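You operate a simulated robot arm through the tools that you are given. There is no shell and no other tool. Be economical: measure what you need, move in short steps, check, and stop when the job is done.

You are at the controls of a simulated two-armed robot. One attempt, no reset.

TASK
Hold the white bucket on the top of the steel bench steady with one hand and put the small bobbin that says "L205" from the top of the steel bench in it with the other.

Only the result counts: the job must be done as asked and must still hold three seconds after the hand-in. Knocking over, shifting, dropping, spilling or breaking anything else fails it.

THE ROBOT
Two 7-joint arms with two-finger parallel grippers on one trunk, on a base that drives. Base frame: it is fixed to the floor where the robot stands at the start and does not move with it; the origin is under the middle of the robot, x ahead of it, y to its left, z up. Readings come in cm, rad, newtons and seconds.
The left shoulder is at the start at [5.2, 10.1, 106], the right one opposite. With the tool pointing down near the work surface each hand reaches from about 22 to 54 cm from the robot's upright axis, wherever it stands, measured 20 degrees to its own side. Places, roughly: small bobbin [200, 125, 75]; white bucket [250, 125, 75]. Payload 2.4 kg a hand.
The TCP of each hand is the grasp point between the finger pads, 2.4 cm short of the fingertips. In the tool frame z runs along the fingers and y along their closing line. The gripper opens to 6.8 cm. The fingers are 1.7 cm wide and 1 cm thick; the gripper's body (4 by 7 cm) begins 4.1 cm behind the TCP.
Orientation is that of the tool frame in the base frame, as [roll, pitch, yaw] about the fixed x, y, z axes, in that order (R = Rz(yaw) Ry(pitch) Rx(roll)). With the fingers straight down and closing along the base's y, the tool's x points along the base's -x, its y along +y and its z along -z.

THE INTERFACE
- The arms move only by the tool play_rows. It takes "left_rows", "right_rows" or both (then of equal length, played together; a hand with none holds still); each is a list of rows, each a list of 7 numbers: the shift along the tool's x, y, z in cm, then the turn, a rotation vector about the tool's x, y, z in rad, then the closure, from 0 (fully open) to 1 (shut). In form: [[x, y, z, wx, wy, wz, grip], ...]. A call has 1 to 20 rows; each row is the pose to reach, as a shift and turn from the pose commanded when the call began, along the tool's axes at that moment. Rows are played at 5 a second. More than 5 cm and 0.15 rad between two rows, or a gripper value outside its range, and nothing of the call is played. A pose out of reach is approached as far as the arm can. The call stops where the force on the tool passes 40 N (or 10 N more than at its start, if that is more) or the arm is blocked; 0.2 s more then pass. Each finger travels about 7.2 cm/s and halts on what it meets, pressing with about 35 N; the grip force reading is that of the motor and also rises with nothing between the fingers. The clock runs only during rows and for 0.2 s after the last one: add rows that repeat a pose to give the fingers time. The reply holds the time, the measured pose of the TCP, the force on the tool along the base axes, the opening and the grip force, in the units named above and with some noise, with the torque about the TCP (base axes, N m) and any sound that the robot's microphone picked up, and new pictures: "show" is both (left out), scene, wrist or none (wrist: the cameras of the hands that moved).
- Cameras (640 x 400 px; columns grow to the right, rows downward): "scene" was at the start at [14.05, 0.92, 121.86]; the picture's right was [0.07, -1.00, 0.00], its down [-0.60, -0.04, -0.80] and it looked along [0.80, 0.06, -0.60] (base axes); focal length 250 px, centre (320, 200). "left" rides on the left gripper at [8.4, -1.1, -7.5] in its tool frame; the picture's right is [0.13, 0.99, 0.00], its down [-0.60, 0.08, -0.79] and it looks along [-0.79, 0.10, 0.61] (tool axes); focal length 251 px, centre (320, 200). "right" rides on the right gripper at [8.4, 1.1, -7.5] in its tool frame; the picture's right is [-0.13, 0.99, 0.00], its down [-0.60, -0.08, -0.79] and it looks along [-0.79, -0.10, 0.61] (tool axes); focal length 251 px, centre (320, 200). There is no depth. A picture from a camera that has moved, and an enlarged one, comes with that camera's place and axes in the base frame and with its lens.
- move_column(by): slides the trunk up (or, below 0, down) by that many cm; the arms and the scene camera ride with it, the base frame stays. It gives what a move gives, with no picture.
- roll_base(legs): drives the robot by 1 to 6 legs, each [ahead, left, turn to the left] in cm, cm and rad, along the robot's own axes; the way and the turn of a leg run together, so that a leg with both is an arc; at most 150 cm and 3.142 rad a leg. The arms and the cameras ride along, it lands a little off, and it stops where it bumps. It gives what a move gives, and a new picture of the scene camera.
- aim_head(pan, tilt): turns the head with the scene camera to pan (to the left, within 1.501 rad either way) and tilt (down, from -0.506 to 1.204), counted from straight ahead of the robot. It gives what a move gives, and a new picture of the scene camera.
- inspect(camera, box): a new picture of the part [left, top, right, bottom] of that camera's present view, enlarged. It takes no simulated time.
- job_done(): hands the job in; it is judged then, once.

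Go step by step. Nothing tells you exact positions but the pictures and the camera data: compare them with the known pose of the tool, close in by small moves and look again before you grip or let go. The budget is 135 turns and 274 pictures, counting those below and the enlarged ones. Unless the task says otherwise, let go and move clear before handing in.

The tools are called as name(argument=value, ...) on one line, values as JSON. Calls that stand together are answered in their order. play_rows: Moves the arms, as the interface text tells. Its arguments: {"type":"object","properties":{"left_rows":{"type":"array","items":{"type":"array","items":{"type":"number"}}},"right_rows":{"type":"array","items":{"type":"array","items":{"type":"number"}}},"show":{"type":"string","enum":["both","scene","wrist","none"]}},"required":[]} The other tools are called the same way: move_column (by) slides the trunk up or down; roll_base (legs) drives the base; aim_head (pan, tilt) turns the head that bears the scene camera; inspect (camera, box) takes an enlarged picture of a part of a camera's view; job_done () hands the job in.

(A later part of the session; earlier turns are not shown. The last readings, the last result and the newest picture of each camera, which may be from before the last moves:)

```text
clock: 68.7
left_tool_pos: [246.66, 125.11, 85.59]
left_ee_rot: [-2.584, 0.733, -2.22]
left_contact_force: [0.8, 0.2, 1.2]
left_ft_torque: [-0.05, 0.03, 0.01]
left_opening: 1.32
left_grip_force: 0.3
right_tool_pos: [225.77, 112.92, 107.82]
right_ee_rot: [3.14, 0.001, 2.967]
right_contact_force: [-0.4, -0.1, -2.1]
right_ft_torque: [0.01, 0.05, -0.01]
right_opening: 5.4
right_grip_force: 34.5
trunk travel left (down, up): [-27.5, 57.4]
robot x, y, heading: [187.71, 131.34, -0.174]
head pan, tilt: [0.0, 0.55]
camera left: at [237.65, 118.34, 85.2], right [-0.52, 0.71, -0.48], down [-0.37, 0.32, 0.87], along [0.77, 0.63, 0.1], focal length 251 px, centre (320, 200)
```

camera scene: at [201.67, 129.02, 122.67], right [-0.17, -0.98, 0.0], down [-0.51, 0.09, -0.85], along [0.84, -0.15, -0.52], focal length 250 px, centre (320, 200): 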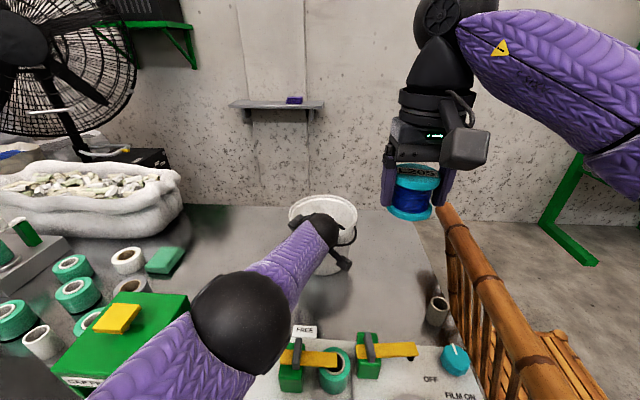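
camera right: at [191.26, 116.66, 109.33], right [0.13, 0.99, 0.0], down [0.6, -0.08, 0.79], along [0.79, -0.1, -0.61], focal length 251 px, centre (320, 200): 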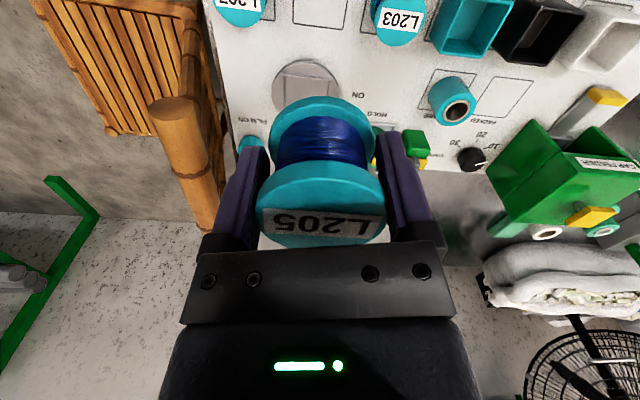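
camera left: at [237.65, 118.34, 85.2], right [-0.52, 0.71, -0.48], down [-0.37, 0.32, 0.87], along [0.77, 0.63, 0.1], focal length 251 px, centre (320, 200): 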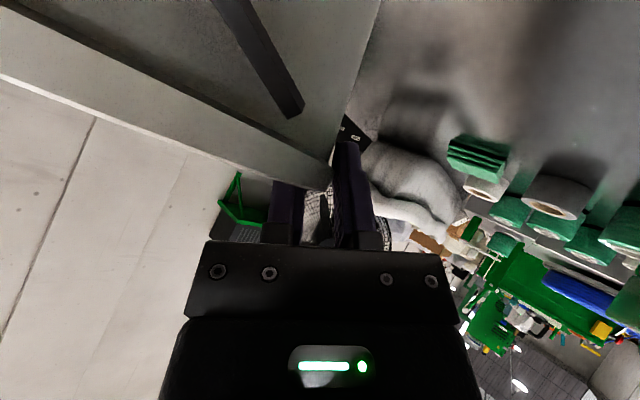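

play_rows(left_rows=[[0, 0, 0, 0, 0, 0, 0.83], [0, 0, 0, 0, 0, 0, 0.85], [0, 0, 0, 0, 0, 0, 0.87], [0, 0, 0, 0, 0, 0, 0.87]], show="wrist")

inspect(camera="scene", box=[250, 150, 380, 280])

```text
clock: 69.7
left_tool_pos: [246.79, 125.19, 85.53]
left_ee_rot: [-2.581, 0.732, -2.22]
left_contact_force: [0.7, -0.5, 1.0]
left_ft_torque: [-0.01, 0.0, -0.02]
left_opening: 0.97
left_grip_force: 0.1
right_tool_pos: [225.73, 112.89, 107.82]
right_ee_rot: [3.141, -0.001, 2.965]
right_contact_force: [-0.5, 0.2, -1.8]
right_ft_torque: [-0.02, 0.01, -0.02]
right_opening: 5.4
right_grip_force: 34.8
trunk travel left (down, up): [-27.5, 57.4]
robot x, y, heading: [187.32, 131.44, -0.17]
head pan, tilt: [0.0, 0.55]
camera left: at [237.65, 118.33, 85.2], right [-0.52, 0.71, -0.48], down [-0.37, 0.32, 0.87], along [0.77, 0.63, 0.1], focal length 251 px, centre (320, 200)
```

left: 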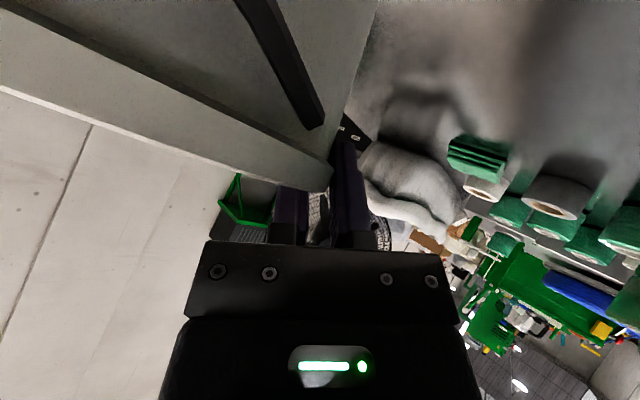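

```text
3.08 times, centred on (315, 215) of scene
camera zoom: at [201.67, 129.01, 122.67], right [-0.17, -0.98, 0.0], down [-0.51, 0.09, -0.85], along [0.84, -0.15, -0.52], focal length 769 px, centre (335, 154)
```

zoom: 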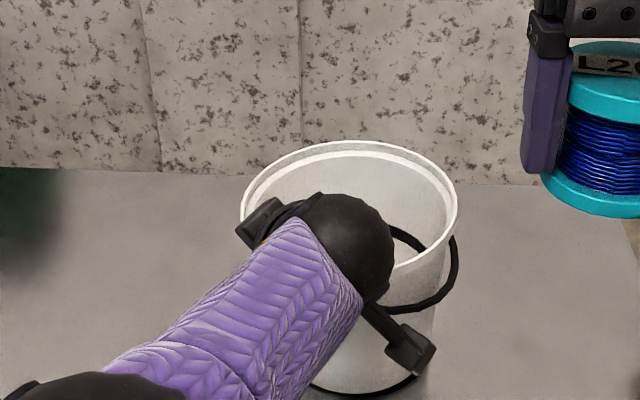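

play_rows(left_rows=[[0, 0, 0, 0, 0, 0, 0.89], [0, 0, 0, 0, 0, 0, 0.91], [0, 0, 0, 0, 0, 0, 0.93], [0, 0, 0, 0, 0, 0, 0.93]], show="wrist")

inspect(camera="left", box=[180, 80, 460, 260])

inspect(camera="scene", box=[250, 150, 380, 280])

```text
clock: 70.7
left_tool_pos: [246.73, 125.16, 85.45]
left_ee_rot: [-2.583, 0.732, -2.22]
left_contact_force: [0.2, -0.9, -0.2]
left_ft_torque: [0.0, -0.01, 0.03]
left_opening: 0.58
left_grip_force: 0.9
right_tool_pos: [225.88, 112.81, 107.97]
right_ee_rot: [3.141, 0.0, 2.968]
right_contact_force: [-1.2, 0.0, -1.8]
right_ft_torque: [-0.03, 0.06, -0.01]
right_opening: 5.37
right_grip_force: 35.3
trunk travel left (down, up): [-27.5, 57.4]
robot x, y, heading: [187.71, 131.07, -0.178]
head pan, tilt: [0.0, 0.55]
camera left: at [237.65, 118.33, 85.2], right [-0.52, 0.71, -0.48], down [-0.37, 0.32, 0.87], along [0.77, 0.63, 0.1], focal length 251 px, centre (320, 200)
```

left: 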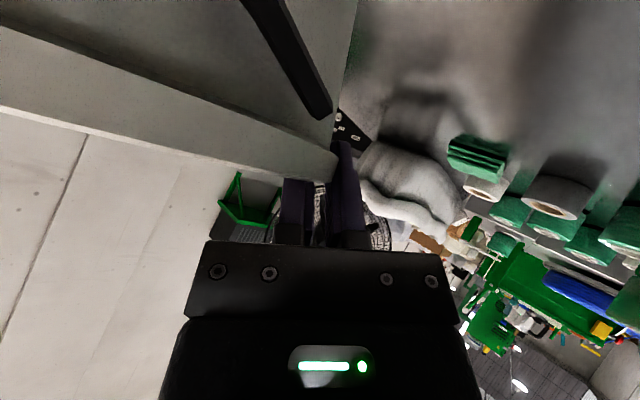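

```text
2.22 times, centred on (320, 170) of left
camera zoom: at [237.65, 118.33, 85.2], right [-0.52, 0.71, -0.48], down [-0.37, 0.32, 0.87], along [0.77, 0.63, 0.1], focal length 559 px, centre (320, 267)
```

zoom: 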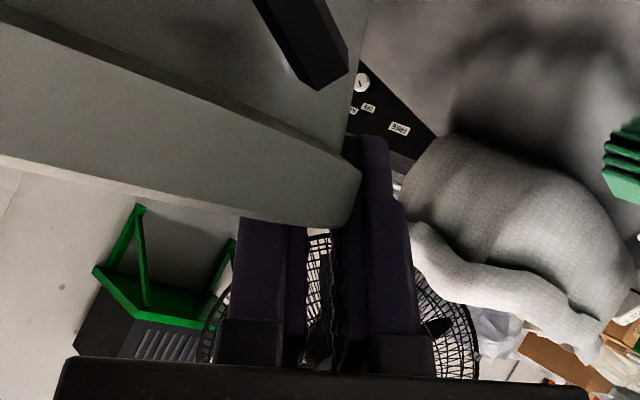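

```text
3.08 times, centred on (315, 215) of scene
camera zoom: at [201.68, 129.01, 122.67], right [-0.17, -0.98, 0.0], down [-0.51, 0.09, -0.85], along [0.84, -0.15, -0.52], focal length 769 px, centre (335, 154)
```

zoom: 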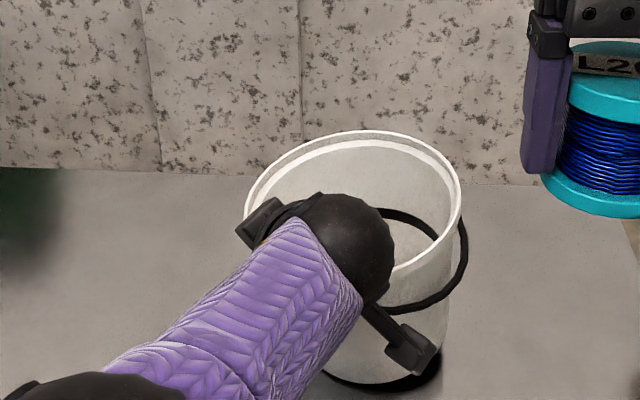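

The tightening has begun to tilt the bucket, since my fingers lean relative to its wall. I ease back to a light two-sided hold and check that it sits flat.

play_rows(left_rows=[[0, 0, 0, 0, 0, 0, 0.91], [0, 0, 0, 0, 0, 0, 0.89], [0, 0, 0, 0, 0, 0, 0.87], [0, 0, 0, 0, 0, 0, 0.85], [0, 0, 0, 0, 0, 0, 0.83], [0, 0, 0, 0, 0, 0, 0.83]], show="wrist")

inspect(camera="scene", box=[250, 150, 380, 280])

```text
clock: 72.1
left_tool_pos: [246.6, 125.17, 85.59]
left_ee_rot: [-2.583, 0.731, -2.22]
left_contact_force: [-0.2, -0.7, 0.3]
left_ft_torque: [0.02, 0.01, -0.01]
left_opening: 1.2
left_grip_force: 0.2
right_tool_pos: [225.76, 112.93, 107.86]
right_ee_rot: [3.14, 0.001, 2.968]
right_contact_force: [0.5, 0.2, -1.2]
right_ft_torque: [-0.02, 0.02, 0.02]
right_opening: 5.39
right_grip_force: 34.5
trunk travel left (down, up): [-27.5, 57.4]
robot x, y, heading: [187.52, 131.13, -0.173]
head pan, tilt: [0.0, 0.55]
camera left: at [237.65, 118.33, 85.2], right [-0.52, 0.71, -0.48], down [-0.37, 0.32, 0.87], along [0.77, 0.63, 0.1], focal length 251 px, centre (320, 200)
```

left: 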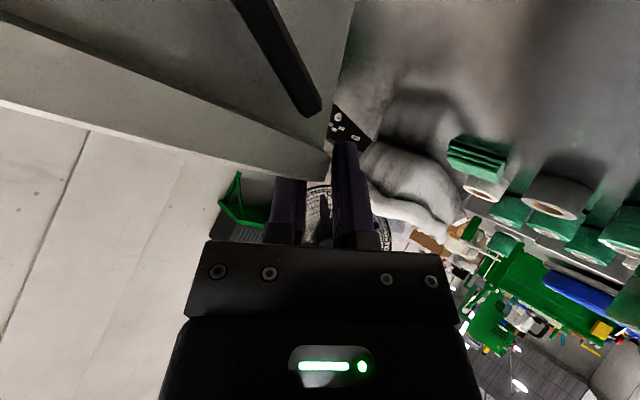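

```text
3.08 times, centred on (315, 215) of scene
camera zoom: at [201.68, 129.01, 122.67], right [-0.17, -0.98, 0.0], down [-0.51, 0.09, -0.85], along [0.84, -0.15, -0.52], focal length 769 px, centre (335, 154)
```

zoom: 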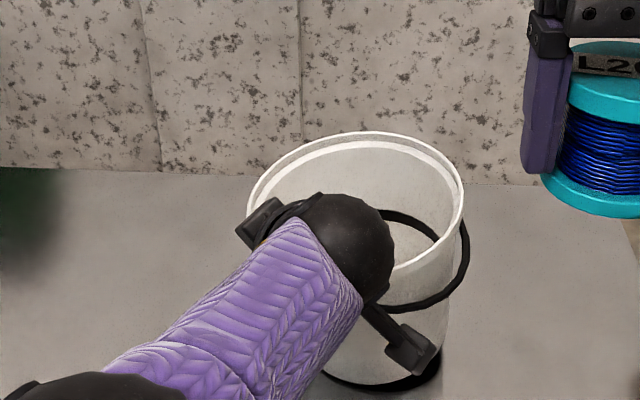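

play_rows(left_rows=[[0, 0, 0, 0, 0, 0, 0.81], [0, 0, 0, 0, 0, 0, 0.79], [0, 0, 0, 0, 0, 0, 0.77], [0, 0, 0, 0, 0, 0, 0.75], [0, 0, 0, 0, 0, 0, 0.75]], show="wrist")

inspect(camera="scene", box=[250, 150, 380, 280])

inspect(camera="left", box=[180, 80, 460, 260])

```text
clock: 73.3
left_tool_pos: [246.77, 125.09, 85.51]
left_ee_rot: [-2.582, 0.731, -2.22]
left_contact_force: [0.4, -0.2, 0.8]
left_ft_torque: [-0.02, 0.01, -0.01]
left_opening: 1.76
left_grip_force: 0.1
right_tool_pos: [225.76, 112.95, 108.0]
right_ee_rot: [3.14, 0.001, 2.968]
right_contact_force: [-0.1, -0.5, -1.2]
right_ft_torque: [-0.02, 0.03, 0.0]
right_opening: 5.39
right_grip_force: 35.3
trunk travel left (down, up): [-27.5, 57.4]
robot x, y, heading: [187.59, 131.21, -0.173]
head pan, tilt: [0.0, 0.55]
camera left: at [237.65, 118.33, 85.2], right [-0.52, 0.71, -0.48], down [-0.37, 0.32, 0.87], along [0.77, 0.63, 0.1], focal length 251 px, centre (320, 200)
```

left: 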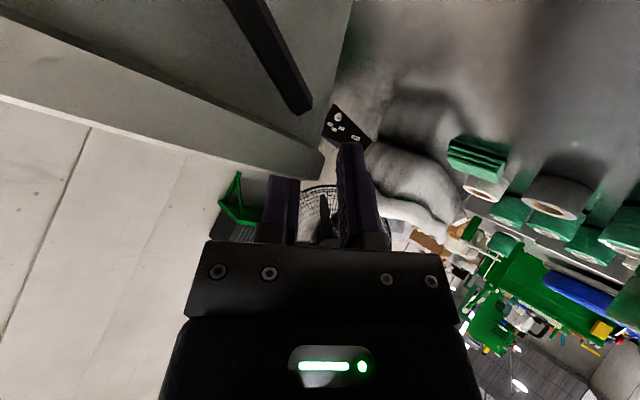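

```text
3.08 times, centred on (315, 215) of scene
camera zoom: at [201.68, 129.01, 122.67], right [-0.17, -0.98, 0.0], down [-0.51, 0.09, -0.85], along [0.84, -0.15, -0.52], focal length 769 px, centre (335, 154)
```

zoom: 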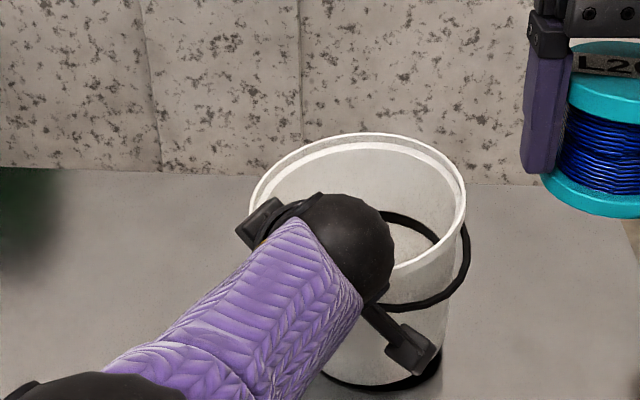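

```text
2.22 times, centred on (320, 170) of left
camera zoom: at [237.65, 118.33, 85.2], right [-0.52, 0.71, -0.48], down [-0.37, 0.32, 0.87], along [0.77, 0.63, 0.1], focal length 559 px, centre (320, 267)
```

zoom: 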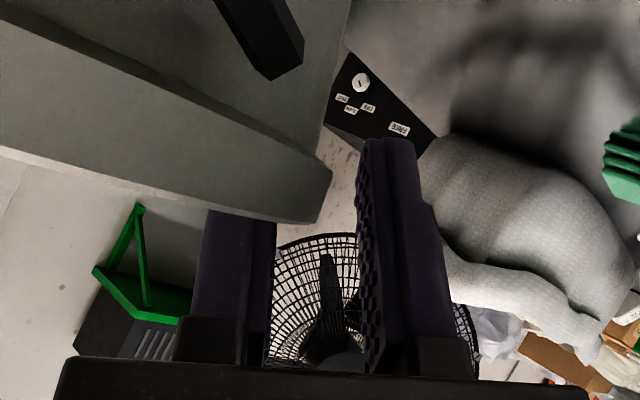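

I open wider to let the bucket settle fully and check.

play_rows(left_rows=[[0, 0, 0, 0, 0, 0, 0.7], [0, 0, 0, 0, 0, 0, 0.6], [0, 0, 0, 0, 0, 0, 0.5], [0, 0, 0, 0, 0, 0, 0.45], [0, 0, 0, 0, 0, 0, 0.45]], show="wrist")

inspect(camera="scene", box=[260, 160, 380, 280])

```text
clock: 74.5
left_tool_pos: [246.65, 125.13, 85.6]
left_ee_rot: [-2.582, 0.733, -2.22]
left_contact_force: [-0.3, -0.3, 1.0]
left_ft_torque: [0.01, -0.01, -0.04]
left_opening: 3.83
left_grip_force: 0.5
right_tool_pos: [225.76, 112.87, 107.83]
right_ee_rot: [3.14, 0.0, 2.967]
right_contact_force: [0.1, 0.2, -1.3]
right_ft_torque: [-0.04, 0.0, 0.03]
right_opening: 5.41
right_grip_force: 35.4
trunk travel left (down, up): [-27.5, 57.4]
robot x, y, heading: [187.85, 130.94, -0.174]
head pan, tilt: [0.0, 0.55]
camera left: at [237.65, 118.33, 85.2], right [-0.52, 0.71, -0.48], down [-0.37, 0.32, 0.87], along [0.77, 0.63, 0.1], focal length 251 px, centre (320, 200)
```

left: 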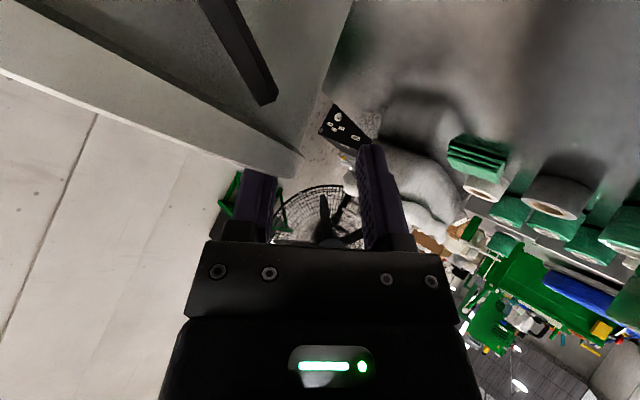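

```text
3.33 times, centred on (320, 220) of scene
camera zoom: at [201.68, 129.01, 122.67], right [-0.17, -0.98, 0.0], down [-0.51, 0.09, -0.85], along [0.84, -0.15, -0.52], focal length 833 px, centre (320, 133)
```

zoom: 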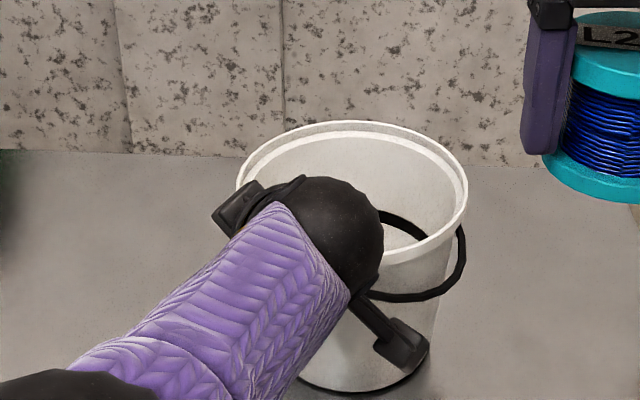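

The bucket stands upright again at about (251.8,118). A better hold: lean only along the rim (no radial tilt), further round on the left side. I back out and reorient to that.

play_rows(left_rows=[[0, 0, -2, 0, 0, 0, 0.3], [0, 0, -4.5, 0, 0, 0, 0.1], [0, 0, -7, 0, 0, 0, 0], [-0.3, -0.4, -6.5, -0.007, -0.047, 0.1, 0], [-0.7, -0.8, -5.5, -0.014, -0.094, 0.2, 0], [-1.06, -1.17, -4.7, -0.021, -0.14, 0.3, 0], [-1.06, -1.17, -4.7, -0.021, -0.14, 0.3, 0]], show="both")

inspect(camera="scene", box=[260, 160, 380, 280])

```text
clock: 76.1
left_tool_pos: [246.42, 123.9, 89.39]
left_ee_rot: [-2.856, 0.984, -2.55]
left_contact_force: [0.2, -0.5, 0.1]
left_ft_torque: [0.01, 0.02, -0.03]
left_opening: 6.78
left_grip_force: 0.1
left hand out of reach, approached as far as the arm can: row 1, 2, 3, 4, 5, 6, 7
right_tool_pos: [225.77, 112.85, 107.91]
right_ee_rot: [-3.142, -0.001, 2.967]
right_contact_force: [-0.2, -0.4, -2.0]
right_ft_torque: [0.0, -0.02, 0.0]
right_opening: 5.35
right_grip_force: 35.3
trunk travel left (down, up): [-27.5, 57.4]
robot x, y, heading: [187.69, 131.5, -0.177]
head pan, tilt: [0.0, 0.55]
camera scene: at [201.68, 129.02, 122.67], right [-0.17, -0.98, 0.0], down [-0.51, 0.09, -0.85], along [0.84, -0.15, -0.52], focal length 250 px, centre (320, 200)
camera left: at [236.7, 118.66, 86.54], right [-0.4, 0.88, -0.26], down [-0.4, 0.09, 0.91], along [0.83, 0.47, 0.32], focal length 251 px, centre (320, 200)
```

scene: 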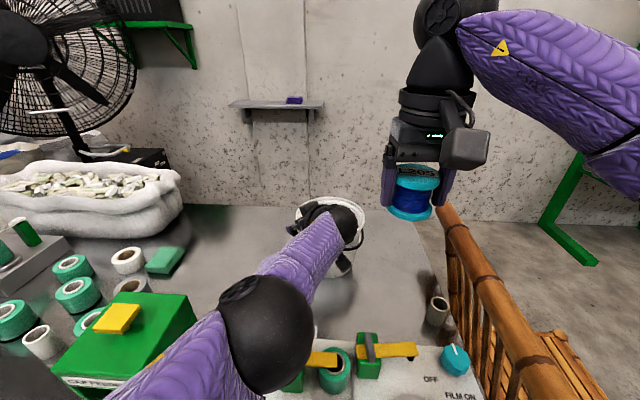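
left: 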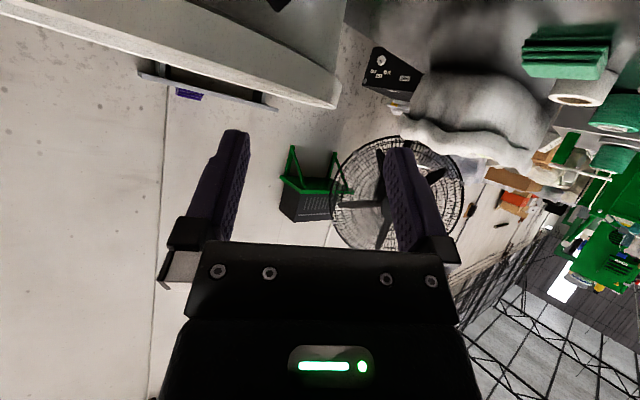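

```text
3.33 times, centred on (320, 220) of scene
camera zoom: at [201.68, 129.02, 122.67], right [-0.17, -0.98, 0.0], down [-0.51, 0.09, -0.85], along [0.84, -0.15, -0.52], focal length 833 px, centre (320, 133)
```

zoom: 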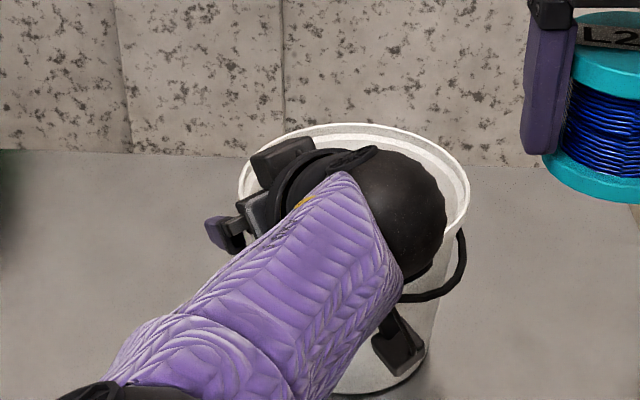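

Orientation is as wanted, and the reply shows the real pose. I adjust sideways first, then look before going in.

play_rows(left_rows=[[0.3, 0.6, 0, 0, 0, 0, 0], [0.6, 1.2, 0, 0, 0, 0, 0], [0.6, 1.2, 0, 0, 0, 0, 0]], show="wrist")

```text
clock: 76.9
left_tool_pos: [246.41, 124.34, 88.43]
left_ee_rot: [-2.862, 0.986, -2.553]
left_contact_force: [-0.4, 1.1, -1.3]
left_ft_torque: [0.02, 0.0, 0.02]
left_opening: 6.8
left_grip_force: 0.1
left hand out of reach, approached as far as the arm can: row 1, 2, 3
right_tool_pos: [225.84, 112.91, 107.83]
right_ee_rot: [3.14, 0.0, 2.966]
right_contact_force: [0.0, 0.4, -0.9]
right_ft_torque: [-0.01, 0.01, 0.0]
right_opening: 5.36
right_grip_force: 34.7
trunk travel left (down, up): [-27.5, 57.4]
robot x, y, heading: [187.6, 131.28, -0.177]
head pan, tilt: [0.0, 0.55]
camera left: at [236.78, 119.1, 85.68], right [-0.4, 0.88, -0.26], down [-0.4, 0.09, 0.91], along [0.83, 0.47, 0.32], focal length 251 px, centre (320, 200)
```

left: 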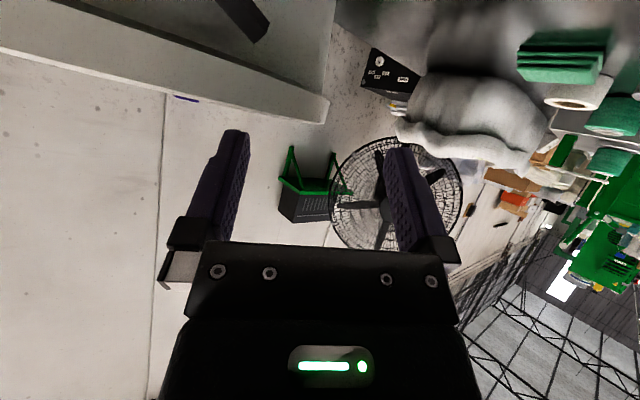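

This orientation is ~2.5 cm short of reach because my shoulder sits high. I'll raise the left hand clear, lower the trunk 8 cm (torso stays well above the bobbins), and retry.

play_rows(left_rows=[[-2, 0, -2.5, 0, 0, 0, 0], [-4, 0.1, -5.5, 0, 0, 0, 0], [-6, 0.1, -8.5, 0, 0, 0, 0], [-7.3, 0.2, -11.3, 0, 0, 0, 0], [-7.3, 0.2, -11.3, 0, 0, 0, 0]], show="none")

move_column(by=-4)

move_column(by=-4)

inspect(camera="scene", box=[0, 0, 640, 400])

```text
clock: 78.1
left_tool_pos: [246.82, 123.74, 101.54]
left_ee_rot: [-2.861, 0.984, -2.553]
left_contact_force: [-0.5, 0.3, 0.6]
left_ft_torque: [0.03, -0.04, 0.03]
left_opening: 6.82
left_grip_force: 0.1
left hand out of reach, approached as far as the arm can: row 1, 2, 3, 4, 5
right_tool_pos: [225.79, 112.9, 107.96]
right_ee_rot: [3.139, 0.0, 2.968]
right_contact_force: [0.0, -0.1, -1.0]
right_ft_torque: [0.0, -0.01, -0.01]
right_opening: 5.38
right_grip_force: 35.0
trunk travel left (down, up): [-27.5, 57.4]
robot x, y, heading: [187.67, 131.11, -0.175]
head pan, tilt: [0.0, 0.55]
```

```text
clock: 78.9
left_tool_pos: [246.76, 123.04, 97.51]
left_ee_rot: [-2.857, 0.987, -2.549]
left_contact_force: [-0.1, 0.3, 0.0]
left_ft_torque: [-0.02, -0.01, -0.03]
left_opening: 6.79
left_grip_force: 0.0
right_tool_pos: [225.82, 112.93, 103.71]
right_ee_rot: [3.14, 0.003, 2.966]
right_contact_force: [0.1, -0.8, -1.4]
right_ft_torque: [0.0, 0.0, -0.01]
right_opening: 5.36
right_grip_force: 35.0
trunk travel left (down, up): [-23.5, 61.4]
robot x, y, heading: [187.43, 131.14, -0.17]
head pan, tilt: [0.0, 0.55]
```

```text
clock: 79.7
left_tool_pos: [246.69, 122.95, 93.43]
left_ee_rot: [-2.858, 0.985, -2.55]
left_contact_force: [-0.5, -0.4, -1.3]
left_ft_torque: [-0.03, -0.01, 0.03]
left_opening: 6.84
left_grip_force: 0.0
right_tool_pos: [225.91, 113.05, 99.77]
right_ee_rot: [3.141, 0.001, 2.967]
right_contact_force: [-0.8, 0.5, -1.1]
right_ft_torque: [0.02, 0.01, -0.01]
right_opening: 5.4
right_grip_force: 34.7
trunk travel left (down, up): [-19.5, 65.5]
robot x, y, heading: [187.52, 131.01, -0.175]
head pan, tilt: [0.0, 0.55]
```

```text
1.00 times, centred on (320, 200) of scene (not enlarged: the box is as wide or as high as the picture)
camera zoom: at [203.59, 128.68, 114.53], right [-0.17, -0.98, 0.0], down [-0.51, 0.09, -0.85], along [0.84, -0.15, -0.52], focal length 250 px, centre (320, 200)
```

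zoom: 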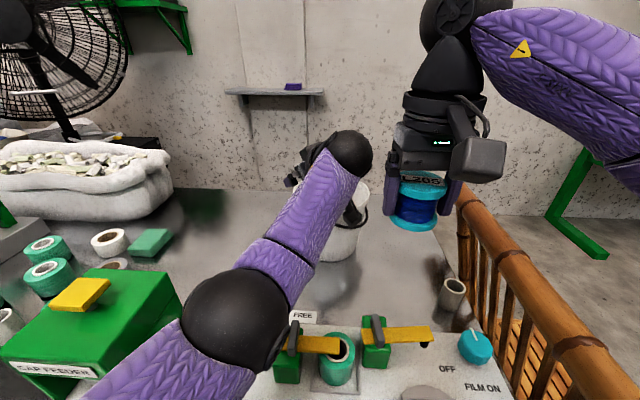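

The left hand did not move back as told, so its commanded pose may lie ahead of the real one. I test with a plain backward move.

play_rows(left_rows=[[1.4, 1.0, -2.4, 0, 0, 0, 0], [2.7, 2.0, -4.9, 0, 0, 0, 0], [2.7, 2.0, -4.9, 0, 0, 0, 0]], show="scene")

```text
clock: 80.3
left_tool_pos: [241.4, 123.41, 93.25]
left_ee_rot: [-2.864, 0.981, -2.55]
left_contact_force: [-0.4, 0.7, -0.1]
left_ft_torque: [0.0, -0.03, 0.02]
left_opening: 6.8
left_grip_force: 0.0
right_tool_pos: [225.76, 112.58, 99.64]
right_ee_rot: [-3.138, -0.006, 2.965]
right_contact_force: [0.7, -3.5, -2.0]
right_ft_torque: [0.07, 0.04, -0.07]
right_opening: 5.39
right_grip_force: 34.7
trunk travel left (down, up): [-19.5, 65.5]
robot x, y, heading: [187.7, 131.16, -0.175]
head pan, tilt: [0.0, 0.55]
stopped in row 3 (right hand): the force on the tool passed its limit at 52 N (the readings are from after the stop); the commanded pose is now the measured one
camera scene: at [203.63, 128.67, 114.52], right [-0.17, -0.98, 0.0], down [-0.52, 0.09, -0.85], along [0.84, -0.15, -0.52], focal length 250 px, centre (320, 200)
```

scene: 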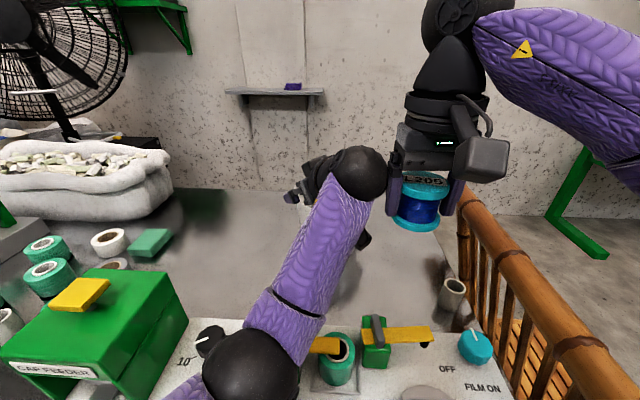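

The left wrist brushed the right hand; the bobbin is still held (5.39 cm). I withdraw the right hand back and up.

play_rows(right_rows=[[0.5, -1.0, -1.5, 0, 0, 0, 1], [2.5, -2, -4, 0, 0, 0, 1], [5, -2, -7, 0, 0, 0, 1], [5, -2, -7, 0, 0, 0, 1]], show="both")

inspect(camera="left", box=[0, 0, 640, 400])

```text
clock: 81.3
left_tool_pos: [241.42, 123.31, 93.27]
left_ee_rot: [-2.867, 0.983, -2.549]
left_contact_force: [-0.2, 0.7, 0.4]
left_ft_torque: [0.0, 0.0, 0.0]
left_opening: 6.79
left_grip_force: 0.0
right_tool_pos: [220.51, 111.92, 106.85]
right_ee_rot: [-3.137, -0.006, 2.962]
right_contact_force: [-0.1, 0.1, -2.2]
right_ft_torque: [0.0, 0.03, 0.03]
right_opening: 5.39
right_grip_force: 35.0
trunk travel left (down, up): [-19.5, 65.5]
robot x, y, heading: [187.76, 131.21, -0.173]
head pan, tilt: [0.0, 0.55]
camera scene: at [203.59, 128.68, 114.53], right [-0.17, -0.98, 0.0], down [-0.51, 0.09, -0.85], along [0.84, -0.15, -0.52], focal length 250 px, centre (320, 200)
camera right: at [212.52, 114.45, 114.42], right [0.3, 0.95, -0.01], down [0.58, -0.18, 0.79], along [0.75, -0.24, -0.61], focal length 251 px, centre (320, 200)
```

scene: 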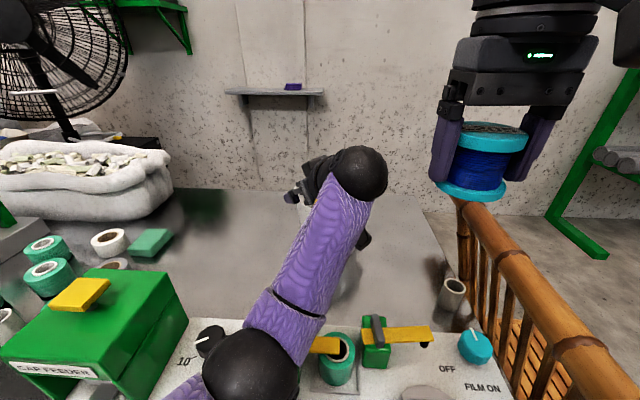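
right: 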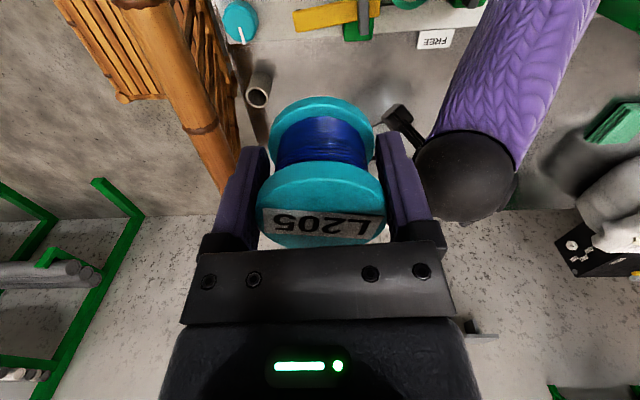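

```text
1.00 times, centred on (320, 200) of left (not enlarged: the box is as wide or as high as the picture)
camera zoom: at [231.78, 118.09, 90.5], right [-0.41, 0.88, -0.26], down [-0.4, 0.08, 0.91], along [0.82, 0.47, 0.31], focal length 251 px, centre (320, 200)
```

zoom: 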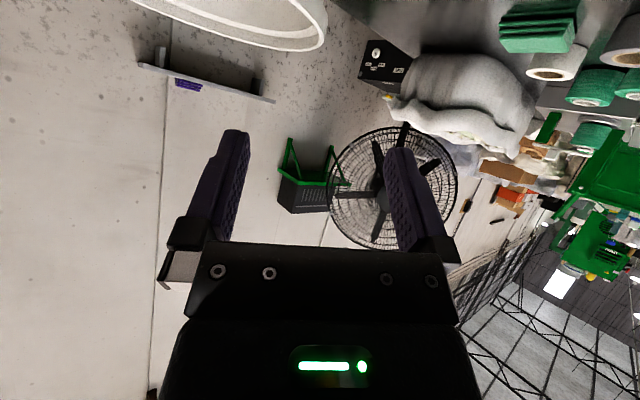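

Now the left hand goes toward the new left-side rim point: sideways plus half-way.

play_rows(left_rows=[[0.6, 0.4, 1.5, 0, 0, 0, 0], [1.3, 0.86, 3.5, 0, 0, 0, 0], [1.3, 0.86, 6, 0, 0, 0, 0], [1.3, 0.86, 7.5, 0, 0, 0, 0], [1.3, 0.86, 7.5, 0, 0, 0, 0]], show="both")

inspect(camera="left", box=[180, 20, 460, 200])

```text
clock: 82.5
left_tool_pos: [246.56, 125.42, 87.9]
left_ee_rot: [-2.867, 0.983, -2.549]
left_contact_force: [0.3, 0.6, -0.1]
left_ft_torque: [-0.03, -0.04, 0.01]
left_opening: 6.8
left_grip_force: 0.0
right_tool_pos: [220.71, 111.85, 106.69]
right_ee_rot: [-3.137, -0.005, 2.964]
right_contact_force: [0.1, -1.0, -1.7]
right_ft_torque: [0.01, -0.01, -0.02]
right_opening: 5.37
right_grip_force: 34.6
trunk travel left (down, up): [-19.5, 65.5]
robot x, y, heading: [187.7, 131.12, -0.173]
head pan, tilt: [0.0, 0.55]
camera scene: at [203.61, 128.67, 114.52], right [-0.17, -0.98, 0.0], down [-0.51, 0.09, -0.85], along [0.84, -0.15, -0.52], focal length 250 px, centre (320, 200)
camera left: at [236.86, 120.16, 85.18], right [-0.41, 0.88, -0.26], down [-0.4, 0.08, 0.91], along [0.82, 0.47, 0.31], focal length 251 px, centre (320, 200)
```

scene: 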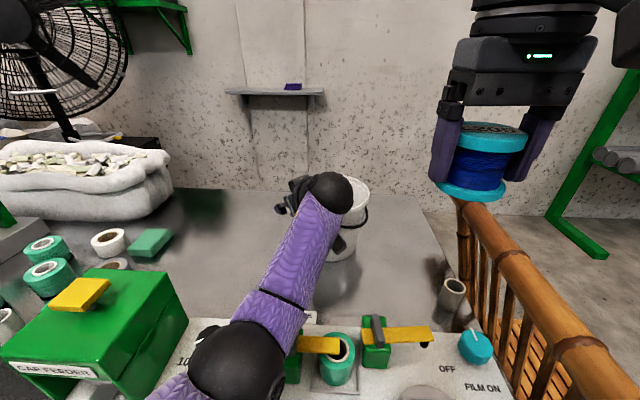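
left: 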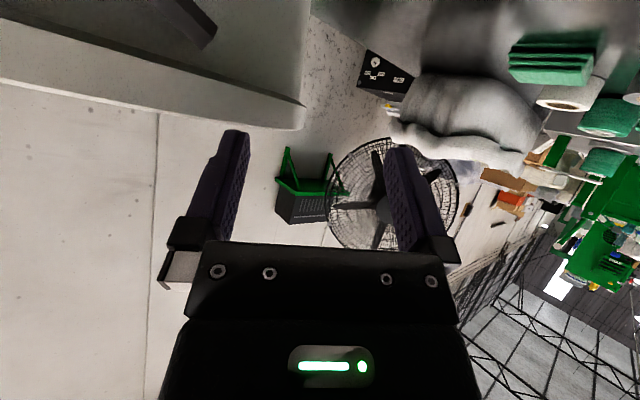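

```text
2.22 times, centred on (320, 110) of left
camera zoom: at [236.86, 120.16, 85.18], right [-0.41, 0.88, -0.26], down [-0.4, 0.08, 0.91], along [0.82, 0.47, 0.31], focal length 559 px, centre (320, 400)
```

zoom: 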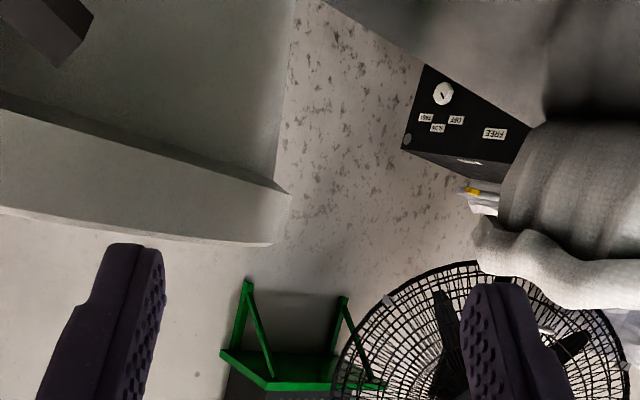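

The rim top is at z≈86.1 and the wall about 1 cm toward the inner finger. I shift inward 1 cm and advance the rest.

play_rows(left_rows=[[0, -0.5, 0.3, 0, 0, 0, 0], [0, -1.0, 1.0, 0, 0, 0, 0], [0, -1.0, 2.0, 0, 0, 0, 0], [0, -1.0, 3.0, 0, 0, 0, 0], [0, -1.0, 3.0, 0, 0, 0, 0]], show="wrist")

inspect(camera="left", box=[180, 60, 460, 240])

inspect(camera="scene", box=[260, 150, 400, 270])

```text
clock: 83.7
left_tool_pos: [249.47, 125.06, 86.47]
left_ee_rot: [-2.864, 0.982, -2.548]
left_contact_force: [1.1, 0.5, -0.7]
left_ft_torque: [0.02, -0.01, 0.0]
left_opening: 6.79
left_grip_force: 0.0
right_tool_pos: [220.49, 111.93, 106.69]
right_ee_rot: [-3.136, -0.004, 2.964]
right_contact_force: [0.1, -0.2, -1.3]
right_ft_torque: [0.01, 0.0, -0.02]
right_opening: 5.37
right_grip_force: 35.2
trunk travel left (down, up): [-19.5, 65.5]
robot x, y, heading: [187.31, 131.37, -0.176]
head pan, tilt: [0.0, 0.55]
camera left: at [239.73, 119.85, 83.78], right [-0.41, 0.88, -0.26], down [-0.4, 0.09, 0.91], along [0.82, 0.47, 0.31], focal length 251 px, centre (320, 200)
```

left: 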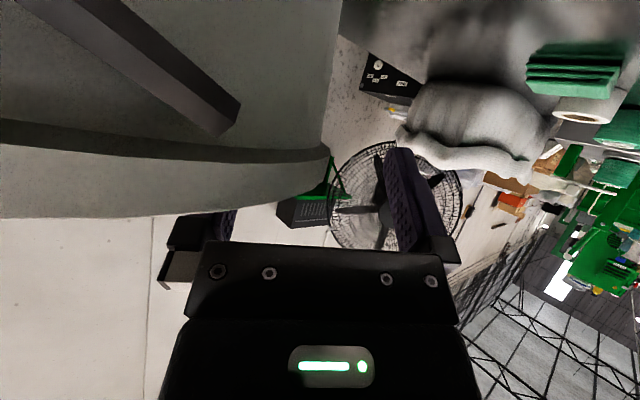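

```text
2.22 times, centred on (320, 150) of left
camera zoom: at [239.73, 119.85, 83.78], right [-0.41, 0.88, -0.26], down [-0.4, 0.09, 0.91], along [0.82, 0.47, 0.31], focal length 559 px, centre (320, 311)
```

zoom: 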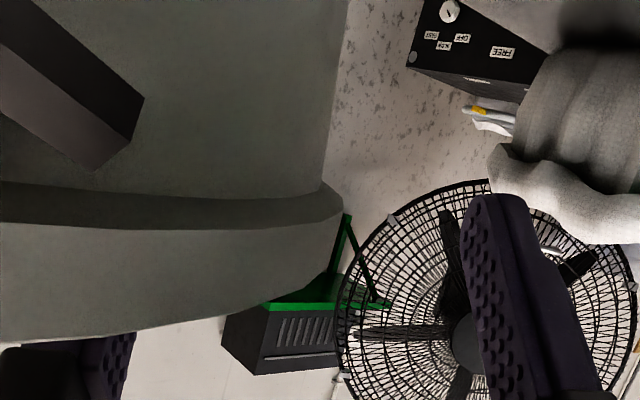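

```text
3.33 times, centred on (330, 210) of scene
camera zoom: at [203.61, 128.67, 114.52], right [-0.17, -0.98, 0.0], down [-0.51, 0.09, -0.85], along [0.84, -0.15, -0.52], focal length 833 px, centre (287, 167)
```

zoom: 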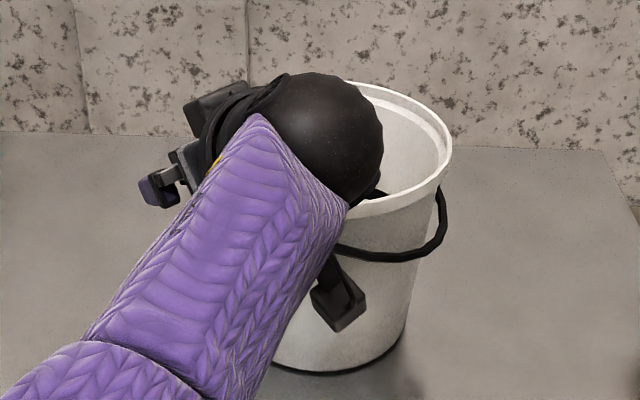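

Inner finger is inside, outer outside, wall centred, no contact force. I close in steps.

play_rows(left_rows=[[0, 0, 0, 0, 0, 0, 0.3], [0, 0, 0, 0, 0, 0, 0.5], [0, 0, 0, 0, 0, 0, 0.65], [0, 0, 0, 0, 0, 0, 0.72], [0, 0, 0, 0, 0, 0, 0.78], [0, 0, 0, 0, 0, 0, 0.78]], show="wrist")

inspect(camera="scene", box=[260, 150, 400, 270])

```text
clock: 85.1
left_tool_pos: [249.47, 125.17, 86.56]
left_ee_rot: [-2.867, 0.982, -2.548]
left_contact_force: [-0.4, -0.3, -0.5]
left_ft_torque: [0.01, -0.03, -0.03]
left_opening: 1.54
left_grip_force: 0.8
right_tool_pos: [220.47, 111.8, 106.82]
right_ee_rot: [-3.137, -0.004, 2.964]
right_contact_force: [-0.4, 0.2, -2.4]
right_ft_torque: [0.0, 0.01, 0.0]
right_opening: 5.38
right_grip_force: 34.6
trunk travel left (down, up): [-19.5, 65.5]
robot x, y, heading: [186.88, 131.25, -0.169]
head pan, tilt: [0.0, 0.55]
camera left: at [239.71, 119.84, 83.79], right [-0.41, 0.88, -0.26], down [-0.4, 0.08, 0.91], along [0.82, 0.47, 0.31], focal length 251 px, centre (320, 200)
```

left: 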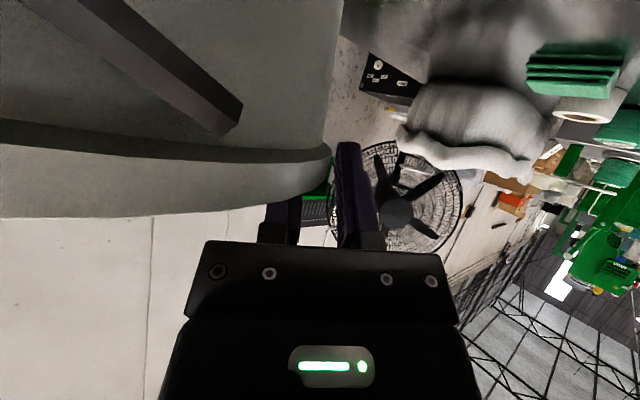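

```text
3.33 times, centred on (330, 210) of scene
camera zoom: at [203.61, 128.66, 114.53], right [-0.17, -0.98, 0.0], down [-0.51, 0.09, -0.85], along [0.84, -0.15, -0.52], focal length 833 px, centre (287, 167)
```

zoom: 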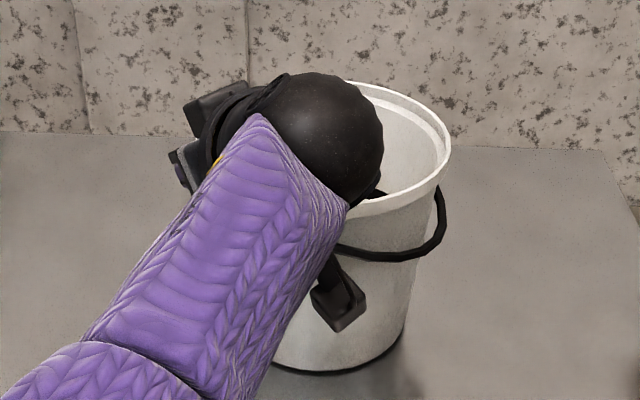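

Bucket unmoved. I close further.

play_rows(left_rows=[[0, 0, 0, 0, 0, 0, 0.81], [0, 0, 0, 0, 0, 0, 0.84], [0, 0, 0, 0, 0, 0, 0.87], [0, 0, 0, 0, 0, 0, 0.9], [0, 0, 0, 0, 0, 0, 0.9]], show="wrist")

inspect(camera="scene", box=[260, 150, 400, 270])

```text
clock: 86.3
left_tool_pos: [249.37, 125.11, 86.52]
left_ee_rot: [-2.866, 0.983, -2.549]
left_contact_force: [-0.5, 0.8, 0.1]
left_ft_torque: [0.18, 0.09, 0.03]
left_opening: 0.82
left_grip_force: 21.6
right_tool_pos: [220.37, 111.9, 106.72]
right_ee_rot: [-3.136, -0.005, 2.964]
right_contact_force: [-0.2, -1.0, -2.7]
right_ft_torque: [0.0, -0.01, -0.04]
right_opening: 5.36
right_grip_force: 35.3
trunk travel left (down, up): [-19.5, 65.5]
robot x, y, heading: [188.05, 131.21, -0.175]
head pan, tilt: [0.0, 0.55]
camera left: at [239.71, 119.87, 83.78], right [-0.41, 0.88, -0.26], down [-0.4, 0.08, 0.91], along [0.82, 0.47, 0.31], focal length 251 px, centre (320, 200)
```

left: 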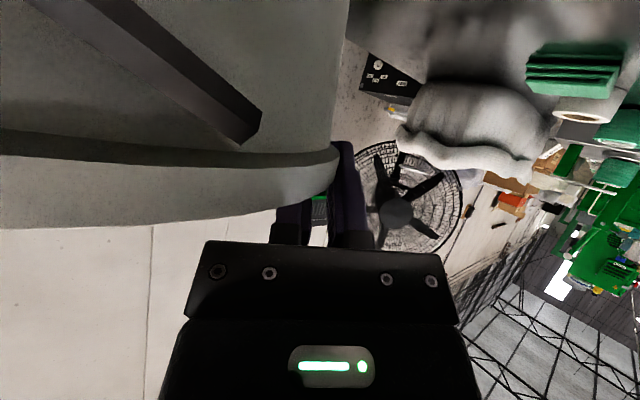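

```text
3.33 times, centred on (330, 210) of scene
camera zoom: at [203.61, 128.68, 114.53], right [-0.17, -0.98, 0.0], down [-0.51, 0.09, -0.85], along [0.84, -0.15, -0.52], focal length 833 px, centre (287, 167)
```

zoom: 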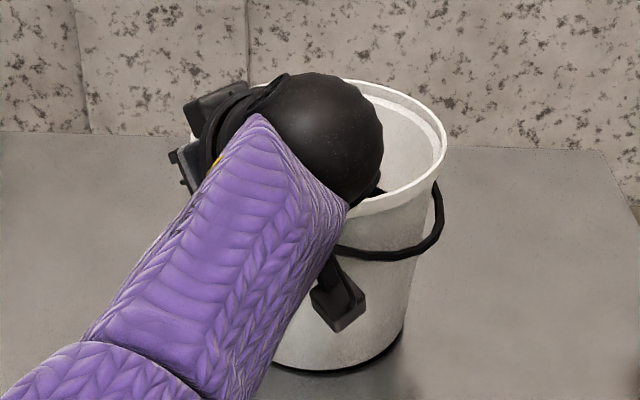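

The bucket is gripped firmly (21.6 N) and stands practically upright. Now I tilt the right hand forward, pointing slightly left, while still well clear.

play_rows(right_rows=[[-0.7, 0, 0, -0.026, -0.136, -0.042, 1], [-1.4, 0, 0, -0.052, -0.272, -0.085, 1], [-2.1, 0, 0, -0.078, -0.407, -0.127, 1], [-2.8, 0, 0, -0.104, -0.543, -0.17, 1], [-3.5, 0, 0, -0.13, -0.679, -0.212, 1], [-4.2, 0, 0, -0.156, -0.815, -0.254, 1], [-4.9, 0, 0, -0.182, -0.95, -0.297, 1], [-5.6, 0, 0, -0.208, -1.086, -0.339, 1], [-5.6, 0, 0, -0.208, -1.086, -0.339, 1]], show="both")

```text
clock: 88.3
left_tool_pos: [249.47, 125.11, 86.55]
left_ee_rot: [-2.867, 0.982, -2.549]
left_contact_force: [-0.1, 0.1, -0.1]
left_ft_torque: [0.09, 0.06, 0.0]
left_opening: 0.77
left_grip_force: 13.2
right_tool_pos: [225.99, 110.73, 106.64]
right_ee_rot: [-3.134, 1.095, -2.936]
right_contact_force: [-0.4, -0.2, -2.1]
right_ft_torque: [-0.02, 0.02, 0.01]
right_opening: 5.4
right_grip_force: 35.5
trunk travel left (down, up): [-19.5, 65.5]
robot x, y, heading: [187.89, 131.24, -0.171]
head pan, tilt: [0.0, 0.55]
camera scene: at [203.61, 128.66, 114.53], right [-0.17, -0.98, 0.0], down [-0.51, 0.09, -0.85], along [0.84, -0.15, -0.52], focal length 250 px, centre (320, 200)
camera right: at [215.57, 109.71, 102.73], right [-0.14, 0.98, 0.11], down [-0.4, -0.16, 0.9], along [0.9, 0.08, 0.42], focal length 251 px, centre (320, 200)
```

scene: 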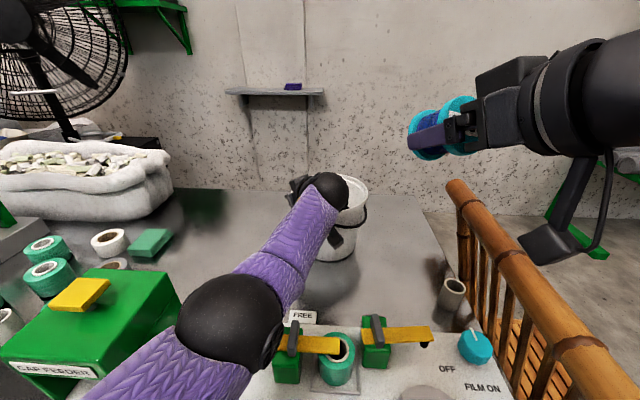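
right: 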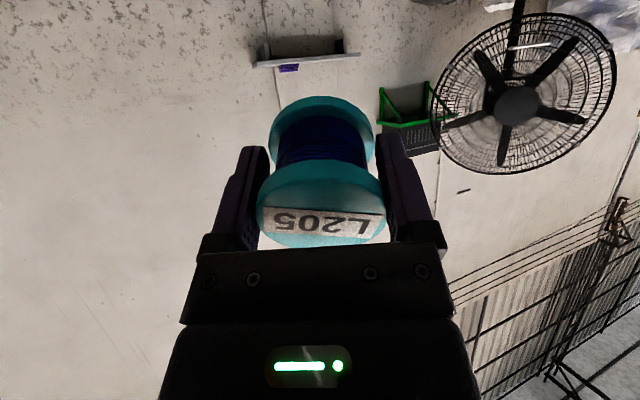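

The tilt worked freely. I carry the bobbin forward toward the bucket, staying high.

play_rows(right_rows=[[-0.6, -0.07, 4.3, 0, 0, 0, 1], [-1.2, -0.14, 8.6, 0, 0, 0, 1], [-1.8, -0.21, 12.9, 0, 0, 0, 1], [-2.4, -0.28, 17.1, 0, 0, 0, 1], [-2.98, -0.35, 21.3, 0, 0, 0, 1], [-2.98, -0.35, 21.3, 0, 0, 0, 1]], show="both")

inspect(camera="scene", box=[260, 120, 420, 270])

```text
clock: 89.7
left_tool_pos: [249.39, 125.13, 86.48]
left_ee_rot: [-2.867, 0.982, -2.55]
left_contact_force: [-0.3, 0.3, -1.7]
left_ft_torque: [0.14, 0.08, 0.0]
left_opening: 0.77
left_grip_force: 25.9
right_tool_pos: [245.91, 114.43, 99.77]
right_ee_rot: [-3.136, 1.092, -2.933]
right_contact_force: [-0.4, 0.7, -2.2]
right_ft_torque: [-0.02, 0.03, 0.0]
right_opening: 5.39
right_grip_force: 34.9
trunk travel left (down, up): [-19.5, 65.5]
robot x, y, heading: [187.7, 131.26, -0.178]
head pan, tilt: [0.0, 0.55]
camera scene: at [203.65, 128.68, 114.52], right [-0.17, -0.98, 0.0], down [-0.52, 0.09, -0.85], along [0.84, -0.15, -0.52], focal length 250 px, centre (320, 200)
camera right: at [235.46, 113.51, 95.9], right [-0.14, 0.98, 0.11], down [-0.4, -0.16, 0.9], along [0.9, 0.08, 0.42], focal length 251 px, centre (320, 200)
```

scene: 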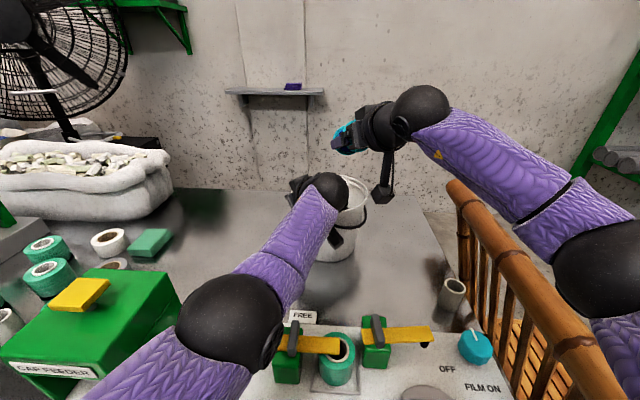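
right: 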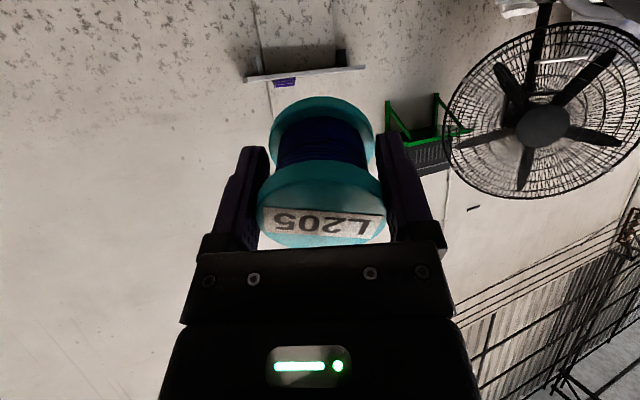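

```text
2.67 times, centred on (340, 195) of scene
camera zoom: at [203.65, 128.68, 114.52], right [-0.17, -0.98, 0.0], down [-0.52, 0.09, -0.85], along [0.84, -0.15, -0.52], focal length 667 px, centre (267, 213)
```

zoom: 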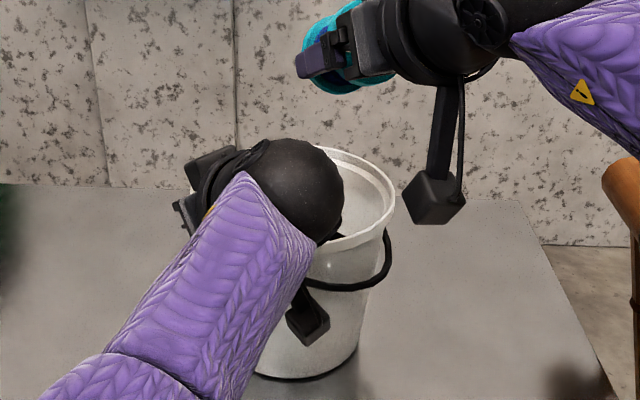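

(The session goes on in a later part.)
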